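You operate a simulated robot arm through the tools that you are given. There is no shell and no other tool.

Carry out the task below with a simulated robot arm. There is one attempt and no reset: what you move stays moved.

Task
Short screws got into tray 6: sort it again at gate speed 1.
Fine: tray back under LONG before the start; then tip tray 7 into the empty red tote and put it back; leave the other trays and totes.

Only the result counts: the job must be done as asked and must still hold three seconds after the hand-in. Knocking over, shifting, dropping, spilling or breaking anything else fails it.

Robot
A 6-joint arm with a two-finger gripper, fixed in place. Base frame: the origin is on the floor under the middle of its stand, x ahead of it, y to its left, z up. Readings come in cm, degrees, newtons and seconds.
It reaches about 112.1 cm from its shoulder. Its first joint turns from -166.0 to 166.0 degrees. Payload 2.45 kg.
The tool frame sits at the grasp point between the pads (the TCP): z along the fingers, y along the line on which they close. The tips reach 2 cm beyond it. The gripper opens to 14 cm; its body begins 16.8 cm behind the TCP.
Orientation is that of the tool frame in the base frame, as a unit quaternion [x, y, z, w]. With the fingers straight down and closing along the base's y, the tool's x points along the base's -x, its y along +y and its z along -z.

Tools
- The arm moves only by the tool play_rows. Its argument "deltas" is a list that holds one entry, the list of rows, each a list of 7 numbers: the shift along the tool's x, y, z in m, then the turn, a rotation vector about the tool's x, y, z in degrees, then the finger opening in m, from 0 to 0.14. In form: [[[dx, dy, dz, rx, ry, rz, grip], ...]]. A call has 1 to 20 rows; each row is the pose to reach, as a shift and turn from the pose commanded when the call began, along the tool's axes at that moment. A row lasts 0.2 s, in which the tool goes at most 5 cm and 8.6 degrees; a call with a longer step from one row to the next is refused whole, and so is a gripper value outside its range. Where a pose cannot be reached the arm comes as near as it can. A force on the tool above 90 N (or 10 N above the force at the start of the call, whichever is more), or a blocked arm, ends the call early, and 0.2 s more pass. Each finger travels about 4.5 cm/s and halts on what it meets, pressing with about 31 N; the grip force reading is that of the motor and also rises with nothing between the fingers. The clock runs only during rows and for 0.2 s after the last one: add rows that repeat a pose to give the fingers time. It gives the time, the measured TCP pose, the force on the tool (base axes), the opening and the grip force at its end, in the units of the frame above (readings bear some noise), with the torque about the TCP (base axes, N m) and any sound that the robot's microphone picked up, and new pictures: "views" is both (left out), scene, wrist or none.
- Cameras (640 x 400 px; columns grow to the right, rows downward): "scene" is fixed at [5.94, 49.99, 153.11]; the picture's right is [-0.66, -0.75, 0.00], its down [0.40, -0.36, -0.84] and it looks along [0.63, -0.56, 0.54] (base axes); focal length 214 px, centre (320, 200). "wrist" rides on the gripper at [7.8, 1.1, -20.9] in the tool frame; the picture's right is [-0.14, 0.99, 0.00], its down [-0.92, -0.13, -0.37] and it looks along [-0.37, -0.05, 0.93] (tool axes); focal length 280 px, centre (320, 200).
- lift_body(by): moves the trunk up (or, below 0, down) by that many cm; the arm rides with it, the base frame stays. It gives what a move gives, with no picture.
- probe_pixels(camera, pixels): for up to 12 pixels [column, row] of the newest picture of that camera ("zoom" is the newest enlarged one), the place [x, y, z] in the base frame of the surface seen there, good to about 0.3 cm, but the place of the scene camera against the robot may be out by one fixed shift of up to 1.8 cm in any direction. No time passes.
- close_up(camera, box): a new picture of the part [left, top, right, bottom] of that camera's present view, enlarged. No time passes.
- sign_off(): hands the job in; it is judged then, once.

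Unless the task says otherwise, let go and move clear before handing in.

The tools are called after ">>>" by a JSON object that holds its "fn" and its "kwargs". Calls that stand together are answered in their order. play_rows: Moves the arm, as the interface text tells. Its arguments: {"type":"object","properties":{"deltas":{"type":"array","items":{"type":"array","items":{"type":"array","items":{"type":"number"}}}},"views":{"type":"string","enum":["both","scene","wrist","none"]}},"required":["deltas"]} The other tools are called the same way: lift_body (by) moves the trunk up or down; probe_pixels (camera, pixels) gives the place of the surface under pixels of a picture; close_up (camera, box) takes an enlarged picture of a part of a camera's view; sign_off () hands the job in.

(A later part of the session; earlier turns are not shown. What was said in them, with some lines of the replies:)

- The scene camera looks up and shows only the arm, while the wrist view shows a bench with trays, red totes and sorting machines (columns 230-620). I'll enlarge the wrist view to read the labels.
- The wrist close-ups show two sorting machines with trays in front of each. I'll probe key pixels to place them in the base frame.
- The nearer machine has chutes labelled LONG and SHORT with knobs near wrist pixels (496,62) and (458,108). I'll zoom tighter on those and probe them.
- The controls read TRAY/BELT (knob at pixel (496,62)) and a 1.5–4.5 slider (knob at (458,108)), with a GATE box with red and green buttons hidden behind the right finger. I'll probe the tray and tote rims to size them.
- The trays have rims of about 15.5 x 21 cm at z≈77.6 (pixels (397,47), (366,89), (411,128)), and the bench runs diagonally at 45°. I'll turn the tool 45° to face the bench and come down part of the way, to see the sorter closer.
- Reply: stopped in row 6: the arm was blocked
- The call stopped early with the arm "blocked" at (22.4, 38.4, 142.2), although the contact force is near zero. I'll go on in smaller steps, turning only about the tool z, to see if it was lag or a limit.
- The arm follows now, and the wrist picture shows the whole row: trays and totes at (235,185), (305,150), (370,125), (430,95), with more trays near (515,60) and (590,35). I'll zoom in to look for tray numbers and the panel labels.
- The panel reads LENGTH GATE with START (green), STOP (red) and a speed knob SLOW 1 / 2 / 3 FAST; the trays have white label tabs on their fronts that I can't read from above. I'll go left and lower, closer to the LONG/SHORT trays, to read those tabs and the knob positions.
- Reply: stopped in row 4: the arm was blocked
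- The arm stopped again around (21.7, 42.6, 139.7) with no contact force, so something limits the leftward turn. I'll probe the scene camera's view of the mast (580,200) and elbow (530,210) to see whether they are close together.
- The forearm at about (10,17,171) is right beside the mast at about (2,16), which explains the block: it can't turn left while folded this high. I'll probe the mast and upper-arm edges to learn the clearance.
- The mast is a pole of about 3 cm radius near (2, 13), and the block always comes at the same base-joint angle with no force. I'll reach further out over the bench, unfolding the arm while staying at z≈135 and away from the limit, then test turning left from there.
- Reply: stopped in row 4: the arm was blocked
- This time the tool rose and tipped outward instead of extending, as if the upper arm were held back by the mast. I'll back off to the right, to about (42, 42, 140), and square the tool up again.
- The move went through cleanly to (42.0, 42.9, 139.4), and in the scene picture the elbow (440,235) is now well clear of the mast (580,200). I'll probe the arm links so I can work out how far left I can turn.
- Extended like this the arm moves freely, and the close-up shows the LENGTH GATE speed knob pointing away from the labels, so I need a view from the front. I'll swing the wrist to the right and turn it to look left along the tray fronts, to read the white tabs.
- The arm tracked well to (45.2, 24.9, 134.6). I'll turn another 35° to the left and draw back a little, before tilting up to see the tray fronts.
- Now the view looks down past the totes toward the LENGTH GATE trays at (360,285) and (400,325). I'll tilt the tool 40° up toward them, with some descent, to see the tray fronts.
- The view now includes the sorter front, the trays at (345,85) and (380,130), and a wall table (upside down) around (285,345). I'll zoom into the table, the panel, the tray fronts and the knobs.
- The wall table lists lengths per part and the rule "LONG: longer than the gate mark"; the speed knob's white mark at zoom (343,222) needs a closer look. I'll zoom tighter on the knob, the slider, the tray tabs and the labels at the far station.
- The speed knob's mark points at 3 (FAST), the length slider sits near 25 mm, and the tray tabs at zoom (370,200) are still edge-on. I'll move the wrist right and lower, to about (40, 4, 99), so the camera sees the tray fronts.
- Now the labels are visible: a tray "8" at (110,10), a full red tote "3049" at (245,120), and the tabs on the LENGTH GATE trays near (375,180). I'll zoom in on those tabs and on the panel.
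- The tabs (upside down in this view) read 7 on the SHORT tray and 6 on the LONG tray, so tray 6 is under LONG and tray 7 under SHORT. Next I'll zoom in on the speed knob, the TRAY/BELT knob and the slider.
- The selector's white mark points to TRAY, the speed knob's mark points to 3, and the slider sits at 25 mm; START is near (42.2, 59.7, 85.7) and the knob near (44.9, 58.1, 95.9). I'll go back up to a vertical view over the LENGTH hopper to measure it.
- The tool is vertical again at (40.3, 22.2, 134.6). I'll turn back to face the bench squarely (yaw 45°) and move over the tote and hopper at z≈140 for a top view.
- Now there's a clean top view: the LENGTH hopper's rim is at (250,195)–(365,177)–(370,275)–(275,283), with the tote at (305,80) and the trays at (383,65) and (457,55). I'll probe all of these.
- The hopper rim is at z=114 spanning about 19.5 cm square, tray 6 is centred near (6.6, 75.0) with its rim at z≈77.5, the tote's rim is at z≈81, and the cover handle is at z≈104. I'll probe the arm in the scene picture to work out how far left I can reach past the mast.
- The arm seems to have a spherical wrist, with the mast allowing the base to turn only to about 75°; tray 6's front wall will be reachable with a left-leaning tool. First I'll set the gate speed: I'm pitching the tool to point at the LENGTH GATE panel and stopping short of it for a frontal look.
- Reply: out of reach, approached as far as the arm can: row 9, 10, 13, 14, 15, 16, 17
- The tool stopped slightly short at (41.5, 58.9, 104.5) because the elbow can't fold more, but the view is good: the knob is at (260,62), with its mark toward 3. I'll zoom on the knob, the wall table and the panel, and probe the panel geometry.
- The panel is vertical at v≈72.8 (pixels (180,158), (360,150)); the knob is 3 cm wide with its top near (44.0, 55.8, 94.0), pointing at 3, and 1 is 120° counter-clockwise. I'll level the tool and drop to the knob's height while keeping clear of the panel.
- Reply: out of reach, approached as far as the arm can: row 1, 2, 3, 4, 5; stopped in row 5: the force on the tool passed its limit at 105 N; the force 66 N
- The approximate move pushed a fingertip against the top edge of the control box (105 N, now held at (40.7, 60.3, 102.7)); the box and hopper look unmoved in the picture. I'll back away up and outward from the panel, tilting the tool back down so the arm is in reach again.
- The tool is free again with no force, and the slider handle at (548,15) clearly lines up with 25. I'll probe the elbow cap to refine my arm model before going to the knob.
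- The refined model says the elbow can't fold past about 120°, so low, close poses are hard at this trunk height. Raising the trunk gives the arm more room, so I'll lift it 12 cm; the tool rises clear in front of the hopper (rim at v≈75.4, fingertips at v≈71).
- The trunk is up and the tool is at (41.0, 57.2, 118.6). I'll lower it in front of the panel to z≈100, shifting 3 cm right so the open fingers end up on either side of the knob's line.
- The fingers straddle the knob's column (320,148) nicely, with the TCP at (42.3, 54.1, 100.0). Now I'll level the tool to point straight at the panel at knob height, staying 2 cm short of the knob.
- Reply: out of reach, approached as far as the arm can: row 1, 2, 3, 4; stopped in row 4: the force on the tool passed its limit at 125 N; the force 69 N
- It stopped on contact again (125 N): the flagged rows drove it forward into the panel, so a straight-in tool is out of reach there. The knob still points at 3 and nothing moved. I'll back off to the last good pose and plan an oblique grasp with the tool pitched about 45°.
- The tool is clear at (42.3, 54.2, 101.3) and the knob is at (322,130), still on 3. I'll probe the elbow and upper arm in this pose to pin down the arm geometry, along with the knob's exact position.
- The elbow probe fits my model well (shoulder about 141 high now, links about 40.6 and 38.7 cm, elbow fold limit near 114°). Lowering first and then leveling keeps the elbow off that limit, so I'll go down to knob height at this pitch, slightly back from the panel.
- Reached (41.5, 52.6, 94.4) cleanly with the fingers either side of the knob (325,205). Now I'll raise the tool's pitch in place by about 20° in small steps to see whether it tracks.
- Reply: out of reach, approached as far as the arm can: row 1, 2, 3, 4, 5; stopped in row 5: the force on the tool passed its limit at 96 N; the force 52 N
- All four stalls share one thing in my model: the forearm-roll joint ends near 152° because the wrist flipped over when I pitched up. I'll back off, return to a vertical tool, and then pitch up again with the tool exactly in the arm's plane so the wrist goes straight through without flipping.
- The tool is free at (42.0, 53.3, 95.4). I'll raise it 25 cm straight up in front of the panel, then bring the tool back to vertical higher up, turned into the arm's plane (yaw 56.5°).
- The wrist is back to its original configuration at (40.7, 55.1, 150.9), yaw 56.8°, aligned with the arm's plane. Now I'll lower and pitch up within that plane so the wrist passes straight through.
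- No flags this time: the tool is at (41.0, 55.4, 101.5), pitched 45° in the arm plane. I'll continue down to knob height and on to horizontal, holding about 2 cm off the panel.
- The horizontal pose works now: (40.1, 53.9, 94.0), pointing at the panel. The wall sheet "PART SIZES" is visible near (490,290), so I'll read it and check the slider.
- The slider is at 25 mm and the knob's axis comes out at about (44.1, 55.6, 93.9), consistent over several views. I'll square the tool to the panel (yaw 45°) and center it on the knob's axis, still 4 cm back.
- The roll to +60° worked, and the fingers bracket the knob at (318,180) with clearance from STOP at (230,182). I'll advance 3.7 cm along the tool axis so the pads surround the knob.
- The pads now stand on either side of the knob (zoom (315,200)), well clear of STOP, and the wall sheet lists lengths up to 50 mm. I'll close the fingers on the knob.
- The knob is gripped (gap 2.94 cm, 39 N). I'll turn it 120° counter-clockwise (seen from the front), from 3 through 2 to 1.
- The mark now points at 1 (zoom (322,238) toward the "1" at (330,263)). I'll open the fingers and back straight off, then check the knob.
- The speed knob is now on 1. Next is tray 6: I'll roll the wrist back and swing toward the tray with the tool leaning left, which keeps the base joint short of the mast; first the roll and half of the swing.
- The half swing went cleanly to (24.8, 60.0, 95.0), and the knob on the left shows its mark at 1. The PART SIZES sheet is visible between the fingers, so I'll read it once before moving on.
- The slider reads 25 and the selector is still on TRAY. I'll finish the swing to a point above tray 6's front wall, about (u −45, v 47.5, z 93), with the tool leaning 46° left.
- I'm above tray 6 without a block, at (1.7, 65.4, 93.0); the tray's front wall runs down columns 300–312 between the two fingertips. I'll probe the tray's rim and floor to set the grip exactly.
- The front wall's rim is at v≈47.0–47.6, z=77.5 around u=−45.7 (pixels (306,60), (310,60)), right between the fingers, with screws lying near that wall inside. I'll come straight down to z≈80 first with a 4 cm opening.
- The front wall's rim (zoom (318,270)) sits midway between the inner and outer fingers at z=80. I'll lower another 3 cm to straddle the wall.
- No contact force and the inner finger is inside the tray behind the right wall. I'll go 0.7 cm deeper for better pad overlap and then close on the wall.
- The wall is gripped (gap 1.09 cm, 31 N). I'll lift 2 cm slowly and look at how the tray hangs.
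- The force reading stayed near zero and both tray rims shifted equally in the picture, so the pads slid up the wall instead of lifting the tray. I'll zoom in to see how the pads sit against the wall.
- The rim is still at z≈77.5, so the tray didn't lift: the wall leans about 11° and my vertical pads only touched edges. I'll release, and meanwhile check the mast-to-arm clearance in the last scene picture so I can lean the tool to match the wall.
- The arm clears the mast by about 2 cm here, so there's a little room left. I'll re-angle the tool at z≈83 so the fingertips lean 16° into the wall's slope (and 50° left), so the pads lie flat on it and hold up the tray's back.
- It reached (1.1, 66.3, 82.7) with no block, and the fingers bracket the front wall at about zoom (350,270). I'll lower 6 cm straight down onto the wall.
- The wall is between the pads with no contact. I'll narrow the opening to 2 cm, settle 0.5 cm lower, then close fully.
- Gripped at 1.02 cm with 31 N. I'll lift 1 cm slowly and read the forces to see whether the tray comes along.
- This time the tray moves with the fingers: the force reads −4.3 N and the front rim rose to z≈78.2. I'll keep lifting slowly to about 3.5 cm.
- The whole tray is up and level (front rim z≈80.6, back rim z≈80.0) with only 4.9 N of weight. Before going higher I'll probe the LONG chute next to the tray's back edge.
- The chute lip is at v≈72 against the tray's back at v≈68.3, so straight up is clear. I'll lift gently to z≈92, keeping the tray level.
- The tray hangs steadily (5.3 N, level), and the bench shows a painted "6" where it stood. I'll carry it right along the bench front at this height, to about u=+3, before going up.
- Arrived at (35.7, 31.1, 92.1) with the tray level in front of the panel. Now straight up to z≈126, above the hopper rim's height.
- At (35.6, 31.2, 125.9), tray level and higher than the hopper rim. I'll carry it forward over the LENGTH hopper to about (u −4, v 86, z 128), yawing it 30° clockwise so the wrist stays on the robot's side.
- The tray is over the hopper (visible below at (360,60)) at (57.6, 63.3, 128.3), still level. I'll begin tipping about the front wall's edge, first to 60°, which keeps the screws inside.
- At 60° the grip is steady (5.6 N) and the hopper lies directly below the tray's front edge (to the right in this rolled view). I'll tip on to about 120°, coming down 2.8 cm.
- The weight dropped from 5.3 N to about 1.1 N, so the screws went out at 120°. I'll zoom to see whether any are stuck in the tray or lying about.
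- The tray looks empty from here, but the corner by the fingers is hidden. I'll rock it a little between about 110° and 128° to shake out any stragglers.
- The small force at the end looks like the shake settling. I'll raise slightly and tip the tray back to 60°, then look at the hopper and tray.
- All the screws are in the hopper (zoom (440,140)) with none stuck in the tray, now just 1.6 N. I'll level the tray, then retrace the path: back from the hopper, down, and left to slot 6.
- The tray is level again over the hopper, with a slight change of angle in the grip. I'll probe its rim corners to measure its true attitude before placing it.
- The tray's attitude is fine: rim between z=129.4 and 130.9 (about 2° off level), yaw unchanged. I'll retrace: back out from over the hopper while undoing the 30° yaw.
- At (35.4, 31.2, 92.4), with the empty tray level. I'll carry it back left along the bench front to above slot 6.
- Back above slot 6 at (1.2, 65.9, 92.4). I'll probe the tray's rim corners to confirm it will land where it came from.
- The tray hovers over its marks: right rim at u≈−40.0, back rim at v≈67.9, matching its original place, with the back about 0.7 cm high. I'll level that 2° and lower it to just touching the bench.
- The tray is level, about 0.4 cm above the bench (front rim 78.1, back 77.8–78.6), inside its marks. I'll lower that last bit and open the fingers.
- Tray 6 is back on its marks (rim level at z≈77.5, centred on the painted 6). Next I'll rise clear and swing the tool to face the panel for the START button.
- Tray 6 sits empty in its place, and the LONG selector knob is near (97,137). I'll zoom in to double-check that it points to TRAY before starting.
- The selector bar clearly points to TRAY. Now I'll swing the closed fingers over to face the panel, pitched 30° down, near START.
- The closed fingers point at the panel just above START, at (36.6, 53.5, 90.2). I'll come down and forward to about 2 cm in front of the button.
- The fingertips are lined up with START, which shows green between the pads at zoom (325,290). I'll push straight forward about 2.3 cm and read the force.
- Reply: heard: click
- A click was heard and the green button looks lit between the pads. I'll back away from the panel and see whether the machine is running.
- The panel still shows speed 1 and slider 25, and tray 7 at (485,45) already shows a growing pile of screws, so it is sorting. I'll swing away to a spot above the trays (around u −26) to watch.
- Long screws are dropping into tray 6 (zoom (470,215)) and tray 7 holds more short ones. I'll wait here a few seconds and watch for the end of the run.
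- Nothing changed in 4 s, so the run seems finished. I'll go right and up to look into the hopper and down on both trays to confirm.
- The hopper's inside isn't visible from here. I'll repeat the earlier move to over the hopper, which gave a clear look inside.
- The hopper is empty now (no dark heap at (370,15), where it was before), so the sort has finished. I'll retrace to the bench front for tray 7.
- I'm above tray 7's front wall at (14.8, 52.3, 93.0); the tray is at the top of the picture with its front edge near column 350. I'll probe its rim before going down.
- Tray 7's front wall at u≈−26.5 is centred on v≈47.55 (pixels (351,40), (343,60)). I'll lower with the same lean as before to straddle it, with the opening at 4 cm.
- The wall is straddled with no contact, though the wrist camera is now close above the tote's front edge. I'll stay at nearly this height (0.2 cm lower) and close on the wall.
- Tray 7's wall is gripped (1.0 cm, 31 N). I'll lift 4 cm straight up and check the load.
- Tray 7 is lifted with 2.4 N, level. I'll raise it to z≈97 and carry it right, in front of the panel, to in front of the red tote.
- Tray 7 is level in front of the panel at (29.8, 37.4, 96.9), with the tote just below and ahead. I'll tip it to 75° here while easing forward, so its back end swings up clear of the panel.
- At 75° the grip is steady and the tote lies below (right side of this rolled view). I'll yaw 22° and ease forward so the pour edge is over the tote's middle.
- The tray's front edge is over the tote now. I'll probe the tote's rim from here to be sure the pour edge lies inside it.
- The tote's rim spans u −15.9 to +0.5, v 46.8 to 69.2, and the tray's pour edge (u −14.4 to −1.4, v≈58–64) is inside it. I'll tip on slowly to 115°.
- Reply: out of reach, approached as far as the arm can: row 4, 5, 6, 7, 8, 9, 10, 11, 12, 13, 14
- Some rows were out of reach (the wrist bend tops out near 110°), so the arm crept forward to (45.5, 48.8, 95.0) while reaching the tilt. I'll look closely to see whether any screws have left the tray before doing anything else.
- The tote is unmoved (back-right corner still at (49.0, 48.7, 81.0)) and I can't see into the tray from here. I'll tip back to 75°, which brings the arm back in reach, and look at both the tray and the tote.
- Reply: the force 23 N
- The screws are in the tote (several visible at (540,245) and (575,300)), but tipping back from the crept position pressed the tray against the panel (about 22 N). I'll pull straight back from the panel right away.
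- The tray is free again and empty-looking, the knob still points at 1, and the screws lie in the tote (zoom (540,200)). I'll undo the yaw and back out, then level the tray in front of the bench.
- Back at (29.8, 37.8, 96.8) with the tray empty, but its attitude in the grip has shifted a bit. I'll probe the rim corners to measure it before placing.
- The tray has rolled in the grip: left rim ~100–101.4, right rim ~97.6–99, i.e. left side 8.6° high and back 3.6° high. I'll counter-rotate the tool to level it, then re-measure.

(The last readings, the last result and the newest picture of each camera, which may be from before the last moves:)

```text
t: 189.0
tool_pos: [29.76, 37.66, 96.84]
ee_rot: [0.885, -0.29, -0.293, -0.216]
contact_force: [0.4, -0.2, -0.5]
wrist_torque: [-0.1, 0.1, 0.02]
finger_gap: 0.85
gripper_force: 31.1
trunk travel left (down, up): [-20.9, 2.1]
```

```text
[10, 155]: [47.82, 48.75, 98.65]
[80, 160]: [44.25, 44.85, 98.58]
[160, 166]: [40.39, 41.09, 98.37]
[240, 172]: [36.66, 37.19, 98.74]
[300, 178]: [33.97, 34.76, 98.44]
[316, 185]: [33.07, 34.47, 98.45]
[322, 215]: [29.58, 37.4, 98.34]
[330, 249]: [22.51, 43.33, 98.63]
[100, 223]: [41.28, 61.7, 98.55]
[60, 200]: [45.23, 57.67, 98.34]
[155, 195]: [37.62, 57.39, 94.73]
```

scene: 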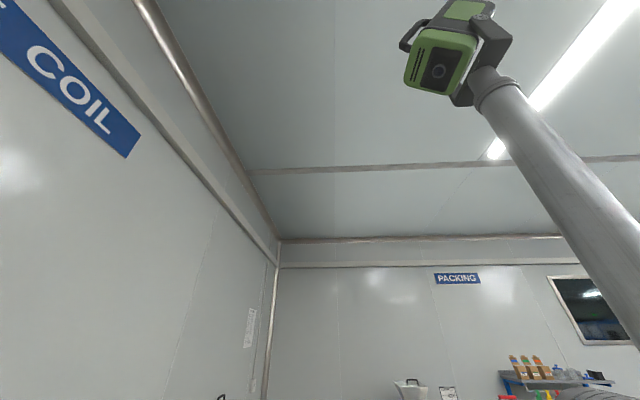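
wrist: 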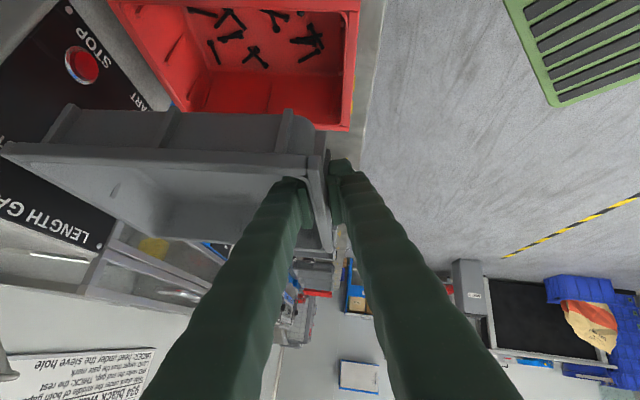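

The tray is level now (rim z 98.3–98.7 all around), with its right edge 5.0 cm right of the TCP and its back 20.6 cm behind. I'll carry it left to above slot 7.

>>> {"fn": "play_rows", "kwargs": {"deltas": [[[-0.0084, -0.0008, 0.0076, 0, 0, 0, 0.0], [-0.0251, -0.0025, 0.0228, 0, 0, 0, 0.0], [-0.0419, -0.0042, 0.0379, 0, 0, 0, 0.0], [-0.0586, -0.0058, 0.0531, 0, 0, 0, 0.0], [-0.0754, -0.0075, 0.0683, 0, 0, 0, 0.0], [-0.0922, -0.0092, 0.0834, 0, 0, 0, 0.0], [-0.1089, -0.0108, 0.0986, 0, 0, 0, 0.0], [-0.1257, -0.0125, 0.1138, 0, 0, 0, 0.0], [-0.1424, -0.0142, 0.1289, 0, 0, 0, 0.0], [-0.1508, -0.015, 0.1365, 0, 0, 0, 0.0], [-0.1508, -0.015, 0.1365, 0, 0, 0, 0.0]]], "views": "wrist"}}

>>> {"fn": "probe_pixels", "kwargs": {"camera": "wrist", "pixels": [[10, 155], [80, 160], [160, 166], [240, 172], [300, 178], [316, 185], [322, 215], [330, 249], [155, 235], [120, 223], [240, 240]]}}

>>> {"fn": "close_up", "kwargs": {"camera": "wrist", "box": [100, 0, 420, 170]}}

```text
t: 191.4
tool_pos: [15.35, 52.2, 96.87]
ee_rot: [0.885, -0.291, -0.292, -0.217]
contact_force: [-0.3, 0.4, -1.3]
wrist_torque: [-0.13, 0.13, -0.02]
finger_gap: 0.84
gripper_force: 30.9
trunk travel left (down, up): [-20.9, 2.1]
```

wrist: 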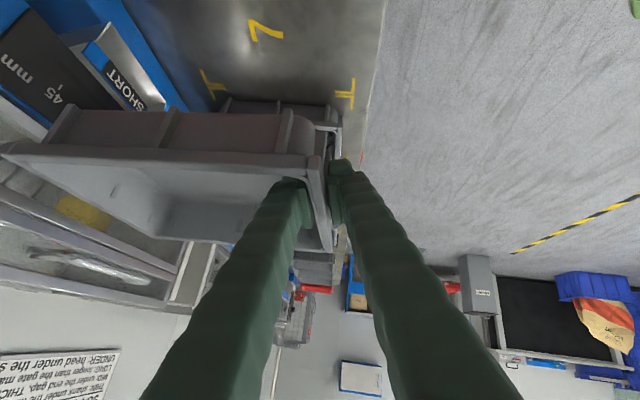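

```text
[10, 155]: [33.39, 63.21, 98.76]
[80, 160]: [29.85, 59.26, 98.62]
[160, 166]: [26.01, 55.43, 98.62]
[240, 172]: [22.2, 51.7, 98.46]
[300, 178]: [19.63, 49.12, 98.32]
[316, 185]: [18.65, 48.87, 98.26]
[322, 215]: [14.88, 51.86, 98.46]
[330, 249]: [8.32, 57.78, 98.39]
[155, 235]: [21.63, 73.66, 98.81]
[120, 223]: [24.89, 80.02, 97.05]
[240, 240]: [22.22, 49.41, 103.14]
```

```text
2.00 times, centred on (260, 85) of wrist
```

zoom: 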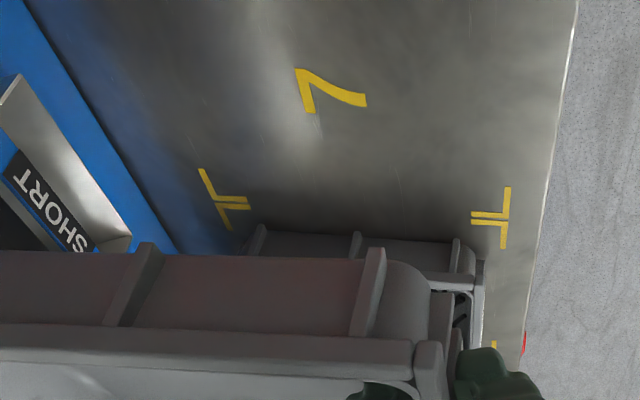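

The tray hovers exactly over its place (right edge u≈−20.95, back v≈68, matching the original), level, with the painted 7 beneath. I'll lower it to about 0.5 cm above the bench.

>>> {"fn": "play_rows", "kwargs": {"deltas": [[[0.006, 0.002, 0.0068, 0, 0, 0, 0.0], [0.018, 0.0059, 0.0205, 0, 0, 0, 0.0], [0.03, 0.0099, 0.0342, 0, 0, 0, 0.0], [0.042, 0.0138, 0.0479, 0, 0, 0, 0.0], [0.054, 0.0178, 0.0616, 0, 0, 0, 0.0], [0.066, 0.0218, 0.0752, 0, 0, 0, 0.0], [0.078, 0.0257, 0.0889, 0, 0, 0, 0.0], [0.09, 0.0297, 0.1026, 0, 0, 0, 0.0], [0.102, 0.0336, 0.1163, 0, 0, 0, 0.0], [0.113, 0.0372, 0.1288, 0, 0, 0, 0.0], [0.122, 0.0402, 0.1391, 0, 0, 0, 0.0], [0.129, 0.0425, 0.147, 0, 0, 0, 0.0], [0.132, 0.0435, 0.1505, 0, 0, 0, 0.0], [0.132, 0.0435, 0.1505, 0, 0, 0, 0.0]]], "views": "wrist"}}

>>> {"fn": "probe_pixels", "kwargs": {"camera": "wrist", "pixels": [[10, 155], [80, 160], [160, 166], [240, 172], [300, 178], [316, 185], [322, 215], [330, 249], [155, 235], [220, 238]]}}

```text
t: 194.4
tool_pos: [15.56, 52.2, 76.32]
ee_rot: [0.885, -0.29, -0.293, -0.217]
contact_force: [0.2, 1.4, -1.5]
wrist_torque: [-0.12, 0.09, -0.01]
finger_gap: 0.86
gripper_force: 31.1
trunk travel left (down, up): [-20.9, 2.1]
```

wrist: 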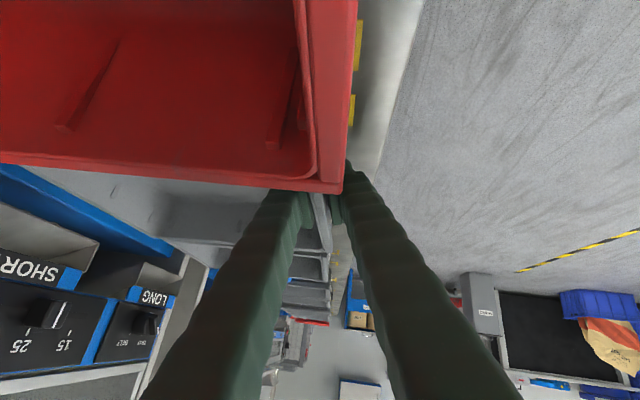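

```text
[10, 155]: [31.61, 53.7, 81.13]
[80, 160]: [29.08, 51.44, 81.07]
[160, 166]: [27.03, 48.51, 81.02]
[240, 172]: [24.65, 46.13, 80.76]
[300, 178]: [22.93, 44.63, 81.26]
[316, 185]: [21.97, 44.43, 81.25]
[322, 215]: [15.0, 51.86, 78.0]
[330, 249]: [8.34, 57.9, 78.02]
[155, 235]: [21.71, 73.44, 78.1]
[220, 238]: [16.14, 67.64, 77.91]
```

The rim reads 78.0–78.1 all round, about 0.5 cm above rest. I'll lower that bit and release.

>>> {"fn": "play_rows", "kwargs": {"deltas": [[[0.0015, 0.0005, 0.0017, 0, 0, 0, 0.0], [0.003, 0.001, 0.0034, 0, 0, 0, 0.0], [0.003, 0.001, 0.0034, 0, 0, 0, 0.0], [0.003, 0.001, 0.0034, 0, 0, 0, 0.015], [0.003, 0.001, 0.0034, 0, 0, 0, 0.025], [0.003, 0.001, 0.0034, 0, 0, 0, 0.035], [0.003, 0.001, 0.0034, 0, 0, 0, 0.035]]], "views": "wrist"}}

>>> {"fn": "probe_pixels", "kwargs": {"camera": "wrist", "pixels": [[322, 215], [327, 240], [155, 233], [220, 236], [200, 200], [100, 190], [315, 200]]}}

>>> {"fn": "close_up", "kwargs": {"camera": "wrist", "box": [140, 120, 420, 300]}}

```text
t: 196.0
tool_pos: [15.52, 52.07, 75.91]
ee_rot: [0.885, -0.29, -0.293, -0.216]
contact_force: [0.7, 0.1, -0.5]
wrist_torque: [-0.02, -0.03, 0.05]
finger_gap: 3.49
gripper_force: 0.1
trunk travel left (down, up): [-20.9, 2.1]
```

wrist: 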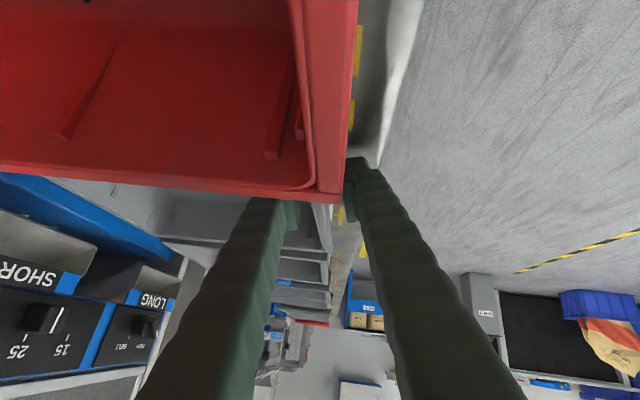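

```text
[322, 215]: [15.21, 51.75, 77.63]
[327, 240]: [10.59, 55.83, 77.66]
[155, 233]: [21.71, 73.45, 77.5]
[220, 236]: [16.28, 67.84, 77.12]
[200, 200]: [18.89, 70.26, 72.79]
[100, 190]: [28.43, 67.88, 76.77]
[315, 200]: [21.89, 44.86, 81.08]
```

```text
2.22 times, centred on (280, 210) of wrist
```

zoom: 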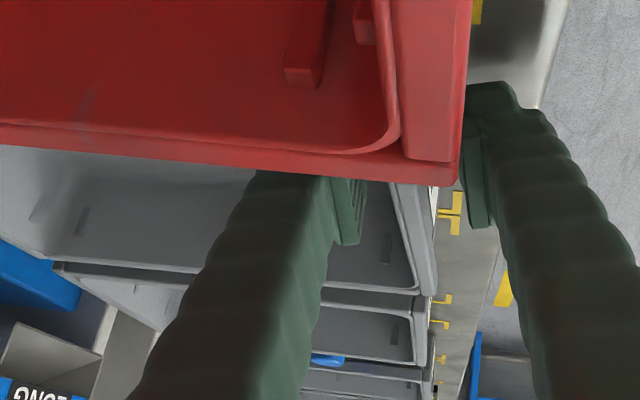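

Tray 7 rests on the bench (rim z≈77.5) and the fingers are open. I'll rise straight up and check everything from above.

>>> {"fn": "play_rows", "kwargs": {"deltas": [[[-0.0064, -0.0021, -0.0073, 0, 0, 0, 0.035], [-0.0193, -0.0064, -0.022, 0, 0, 0, 0.035], [-0.0354, -0.0117, -0.0404, 0, 0, 0, 0.035], [-0.0515, -0.017, -0.0587, 0, 0, 0, 0.035], [-0.0676, -0.0223, -0.0771, 0, 0, 0, 0.035], [-0.0837, -0.0276, -0.0954, 0, 0, 0, 0.035], [-0.0998, -0.0329, -0.1138, 0, 0, 0, 0.035], [-0.1159, -0.0383, -0.1321, 0, 0, 0, 0.035], [-0.1288, -0.0425, -0.1468, 0, 0, 0, 0.035], [-0.1288, -0.0425, -0.1468, 0, 0, 0, 0.035]]], "views": "wrist"}}

>>> {"fn": "close_up", "kwargs": {"camera": "wrist", "box": [60, 0, 420, 200]}}

```text
t: 198.2
tool_pos: [15.49, 52.06, 95.76]
ee_rot: [0.885, -0.29, -0.293, -0.217]
contact_force: [-0.5, 1.0, -0.2]
wrist_torque: [0.0, 0.01, 0.01]
finger_gap: 3.51
gripper_force: 0.0
trunk travel left (down, up): [-20.9, 2.1]
```

wrist: 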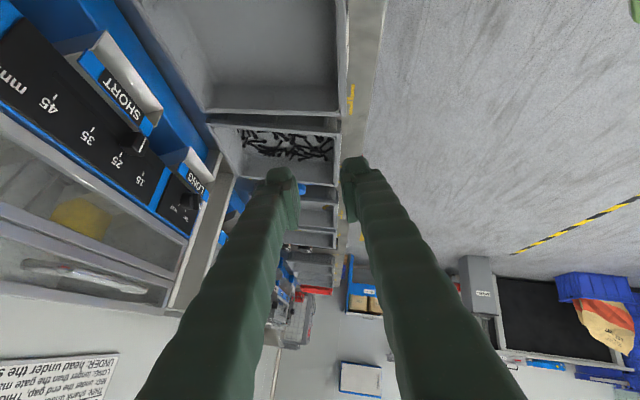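

```text
1.78 times, centred on (240, 100) of wrist
```

zoom: 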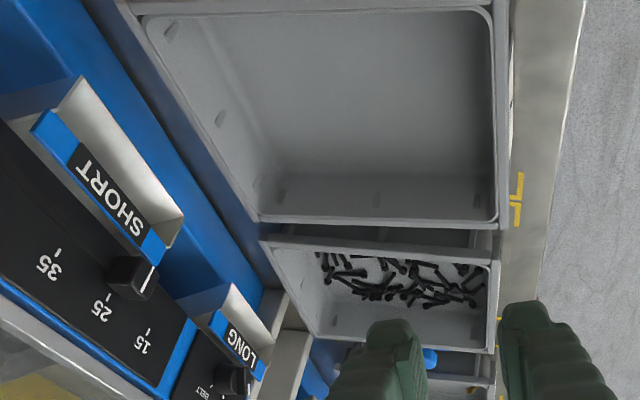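

Tray 7 is empty and sits on its marks; tray 6 holds the long screws. I'll move right and up for an overview of the tote, the bench around it and the panel, to check for anything spilled.

>>> {"fn": "play_rows", "kwargs": {"deltas": [[[0.0179, 0.0017, -0.0162, 0, 0, 0, 0.04], [0.0358, 0.0033, -0.0323, 0, 0, 0, 0.04], [0.0537, 0.005, -0.0485, 0, 0, 0, 0.04], [0.0716, 0.0067, -0.0646, 0, 0, 0, 0.04], [0.0895, 0.0083, -0.0808, 0, 0, 0, 0.04], [0.1073, 0.01, -0.097, 0, 0, 0, 0.04], [0.1252, 0.0117, -0.1131, 0, 0, 0, 0.04], [0.1431, 0.0133, -0.1293, 0, 0, 0, 0.04], [0.161, 0.015, -0.1454, 0, 0, 0, 0.04], [0.1789, 0.0167, -0.1616, 0, 0, 0, 0.04], [0.1968, 0.0183, -0.1777, 0, 0, 0, 0.04], [0.2147, 0.02, -0.1939, 0, 0, 0, 0.04], [0.2147, 0.02, -0.1939, 0, 0, 0, 0.04]]], "views": "wrist"}}

>>> {"fn": "play_rows", "kwargs": {"deltas": [[[-0.0161, -0.0053, -0.0184, 0, 0, 0, 0.04], [-0.0322, -0.0106, -0.0367, 0, 0, 0, 0.04], [-0.0483, -0.0159, -0.0551, 0, 0, 0, 0.04], [-0.0644, -0.0212, -0.0734, 0, 0, 0, 0.04], [-0.0805, -0.0266, -0.0918, 0, 0, 0, 0.04], [-0.0966, -0.0319, -0.1101, 0, 0, 0, 0.04], [-0.1127, -0.0372, -0.1285, 0, 0, 0, 0.04], [-0.1288, -0.0425, -0.1468, 0, 0, 0, 0.04], [-0.1449, -0.0478, -0.1652, 0, 0, 0, 0.04], [-0.161, -0.0531, -0.1836, 0, 0, 0, 0.04], [-0.1771, -0.0584, -0.2019, 0, 0, 0, 0.04], [-0.1931, -0.0637, -0.2203, 0, 0, 0, 0.04], [-0.1931, -0.0637, -0.2203, 0, 0, 0, 0.04]]], "views": "wrist"}}

```text
t: 201.0
tool_pos: [36.05, 31.63, 95.97]
ee_rot: [0.885, -0.29, -0.293, -0.217]
contact_force: [0.7, 0.7, -0.4]
wrist_torque: [0.01, 0.02, 0.02]
finger_gap: 3.99
gripper_force: 0.0
trunk travel left (down, up): [-20.9, 2.1]
```

wrist: 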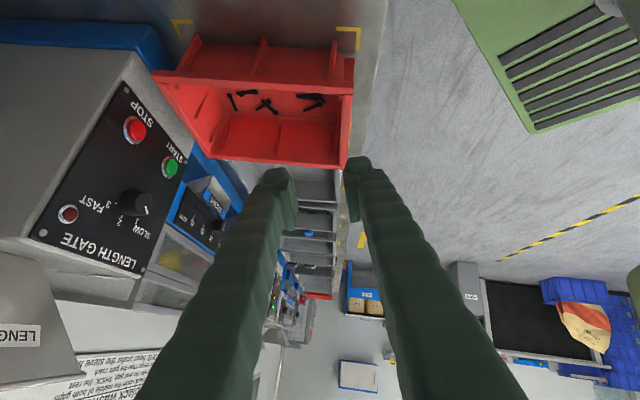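

```text
t: 203.8
tool_pos: [36.1, 31.55, 125.65]
ee_rot: [0.885, -0.291, -0.293, -0.217]
contact_force: [0.6, -0.5, -0.5]
wrist_torque: [-0.02, 0.01, -0.02]
finger_gap: 3.99
gripper_force: 0.0
trunk travel left (down, up): [-20.9, 2.1]
```

wrist: 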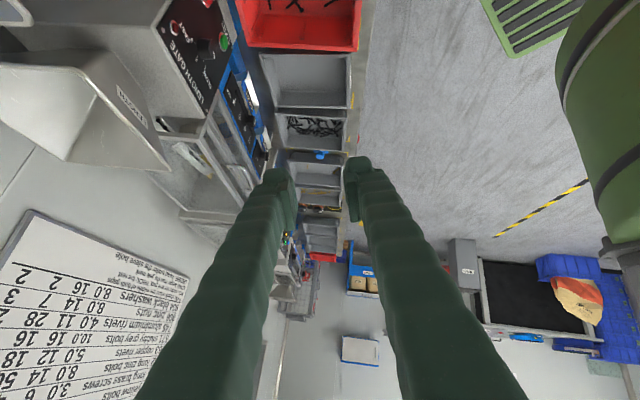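

The tote holds the screws, the panel and trays look right, and I see nothing on the floor or bench so far. I'll go further right to see the gap beside the tote's right side.

>>> {"fn": "play_rows", "kwargs": {"deltas": [[[0.0181, 0.0017, -0.0163, 0, 0, 0, 0.04], [0.0362, 0.0034, -0.0327, 0, 0, 0, 0.04], [0.0543, 0.0051, -0.049, 0, 0, 0, 0.04], [0.0724, 0.0068, -0.0653, 0, 0, 0, 0.04], [0.0906, 0.0084, -0.0817, 0, 0, 0, 0.04], [0.1087, 0.0101, -0.098, 0, 0, 0, 0.04], [0.1268, 0.0118, -0.1143, 0, 0, 0, 0.04], [0.1449, 0.0135, -0.1307, 0, 0, 0, 0.04], [0.163, 0.0152, -0.147, 0, 0, 0, 0.04], [0.163, 0.0152, -0.147, 0, 0, 0, 0.04]]], "views": "wrist"}}

>>> {"fn": "close_up", "kwargs": {"camera": "wrist", "box": [160, 0, 420, 160]}}

>>> {"fn": "close_up", "kwargs": {"camera": "wrist", "box": [0, 0, 260, 160]}}

```text
t: 206.0
tool_pos: [51.55, 16.02, 126.01]
ee_rot: [0.885, -0.289, -0.293, -0.216]
contact_force: [-0.1, -0.8, 0.3]
wrist_torque: [-0.02, -0.05, -0.02]
finger_gap: 4.0
gripper_force: 0.0
trunk travel left (down, up): [-20.9, 2.1]
```

wrist: 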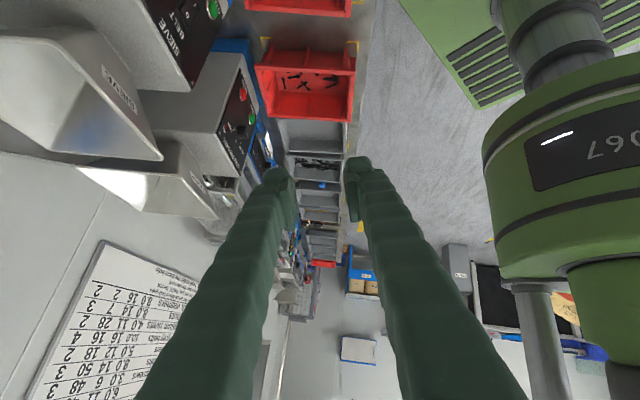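

```text
2.46 times, centred on (290, 80) of wrist
```

zoom: 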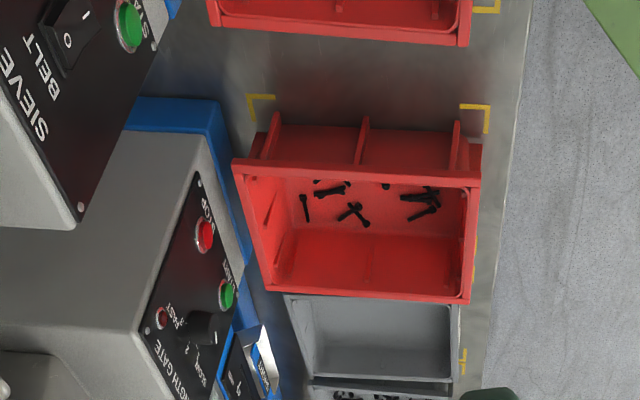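

```text
2.46 times, centred on (130, 80) of wrist
```

zoom: 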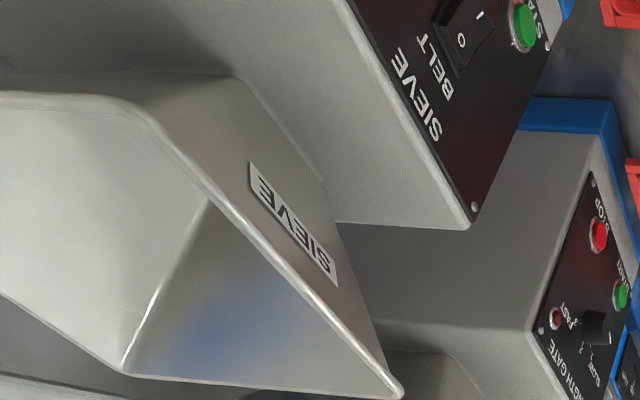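

The overview shows the short screws in the red tote, tray 7 empty on its mark, tray 6 with the long screws, the speed knob on 1, no stray screws on the bench or floor, and the arm well clear. Everything asked is in place, so I'm handing it in.

>>> {"fn": "sign_off", "kwargs": {}}

```text
The job is handed in.
```

Tray 6 has been sorted again at gate speed 1, tray 7 has been emptied into the red tote, and both trays are back in their places. The job is handed in.

- **Gate speed:** I turned the LENGTH GATE knob from 3 to 1. The slider was already at 25 mm and the LONG selector on TRAY, so I left both.
- **Sorting tray 6:** I tipped it into the LENGTH hopper, set it back under LONG on its marks, then pressed START. I saw screws arrive in both trays. A later look at the hopper showed the pile gone, though I couldn't see its very bottom.
- **Tray 7:** I tipped it into the empty red tote and set it back under SHORT on its marks. It was empty afterwards, and I saw no loose screws on the bench or floor.
- **Bumps along the way:** The fingertips hit the LENGTH GATE box and panel three times, at 96 to 125 N, while I was lining up on the knob. Tray 7 also pressed against the panel at about 22 N after the pour. The knob stayed on 1, the tote did not move, and nothing looked shifted or damaged.
- **Not checked:** I did not check the screws one by one for length, so the sorting result rests on the machine's run at speed 1.

The other trays and totes were left alone.
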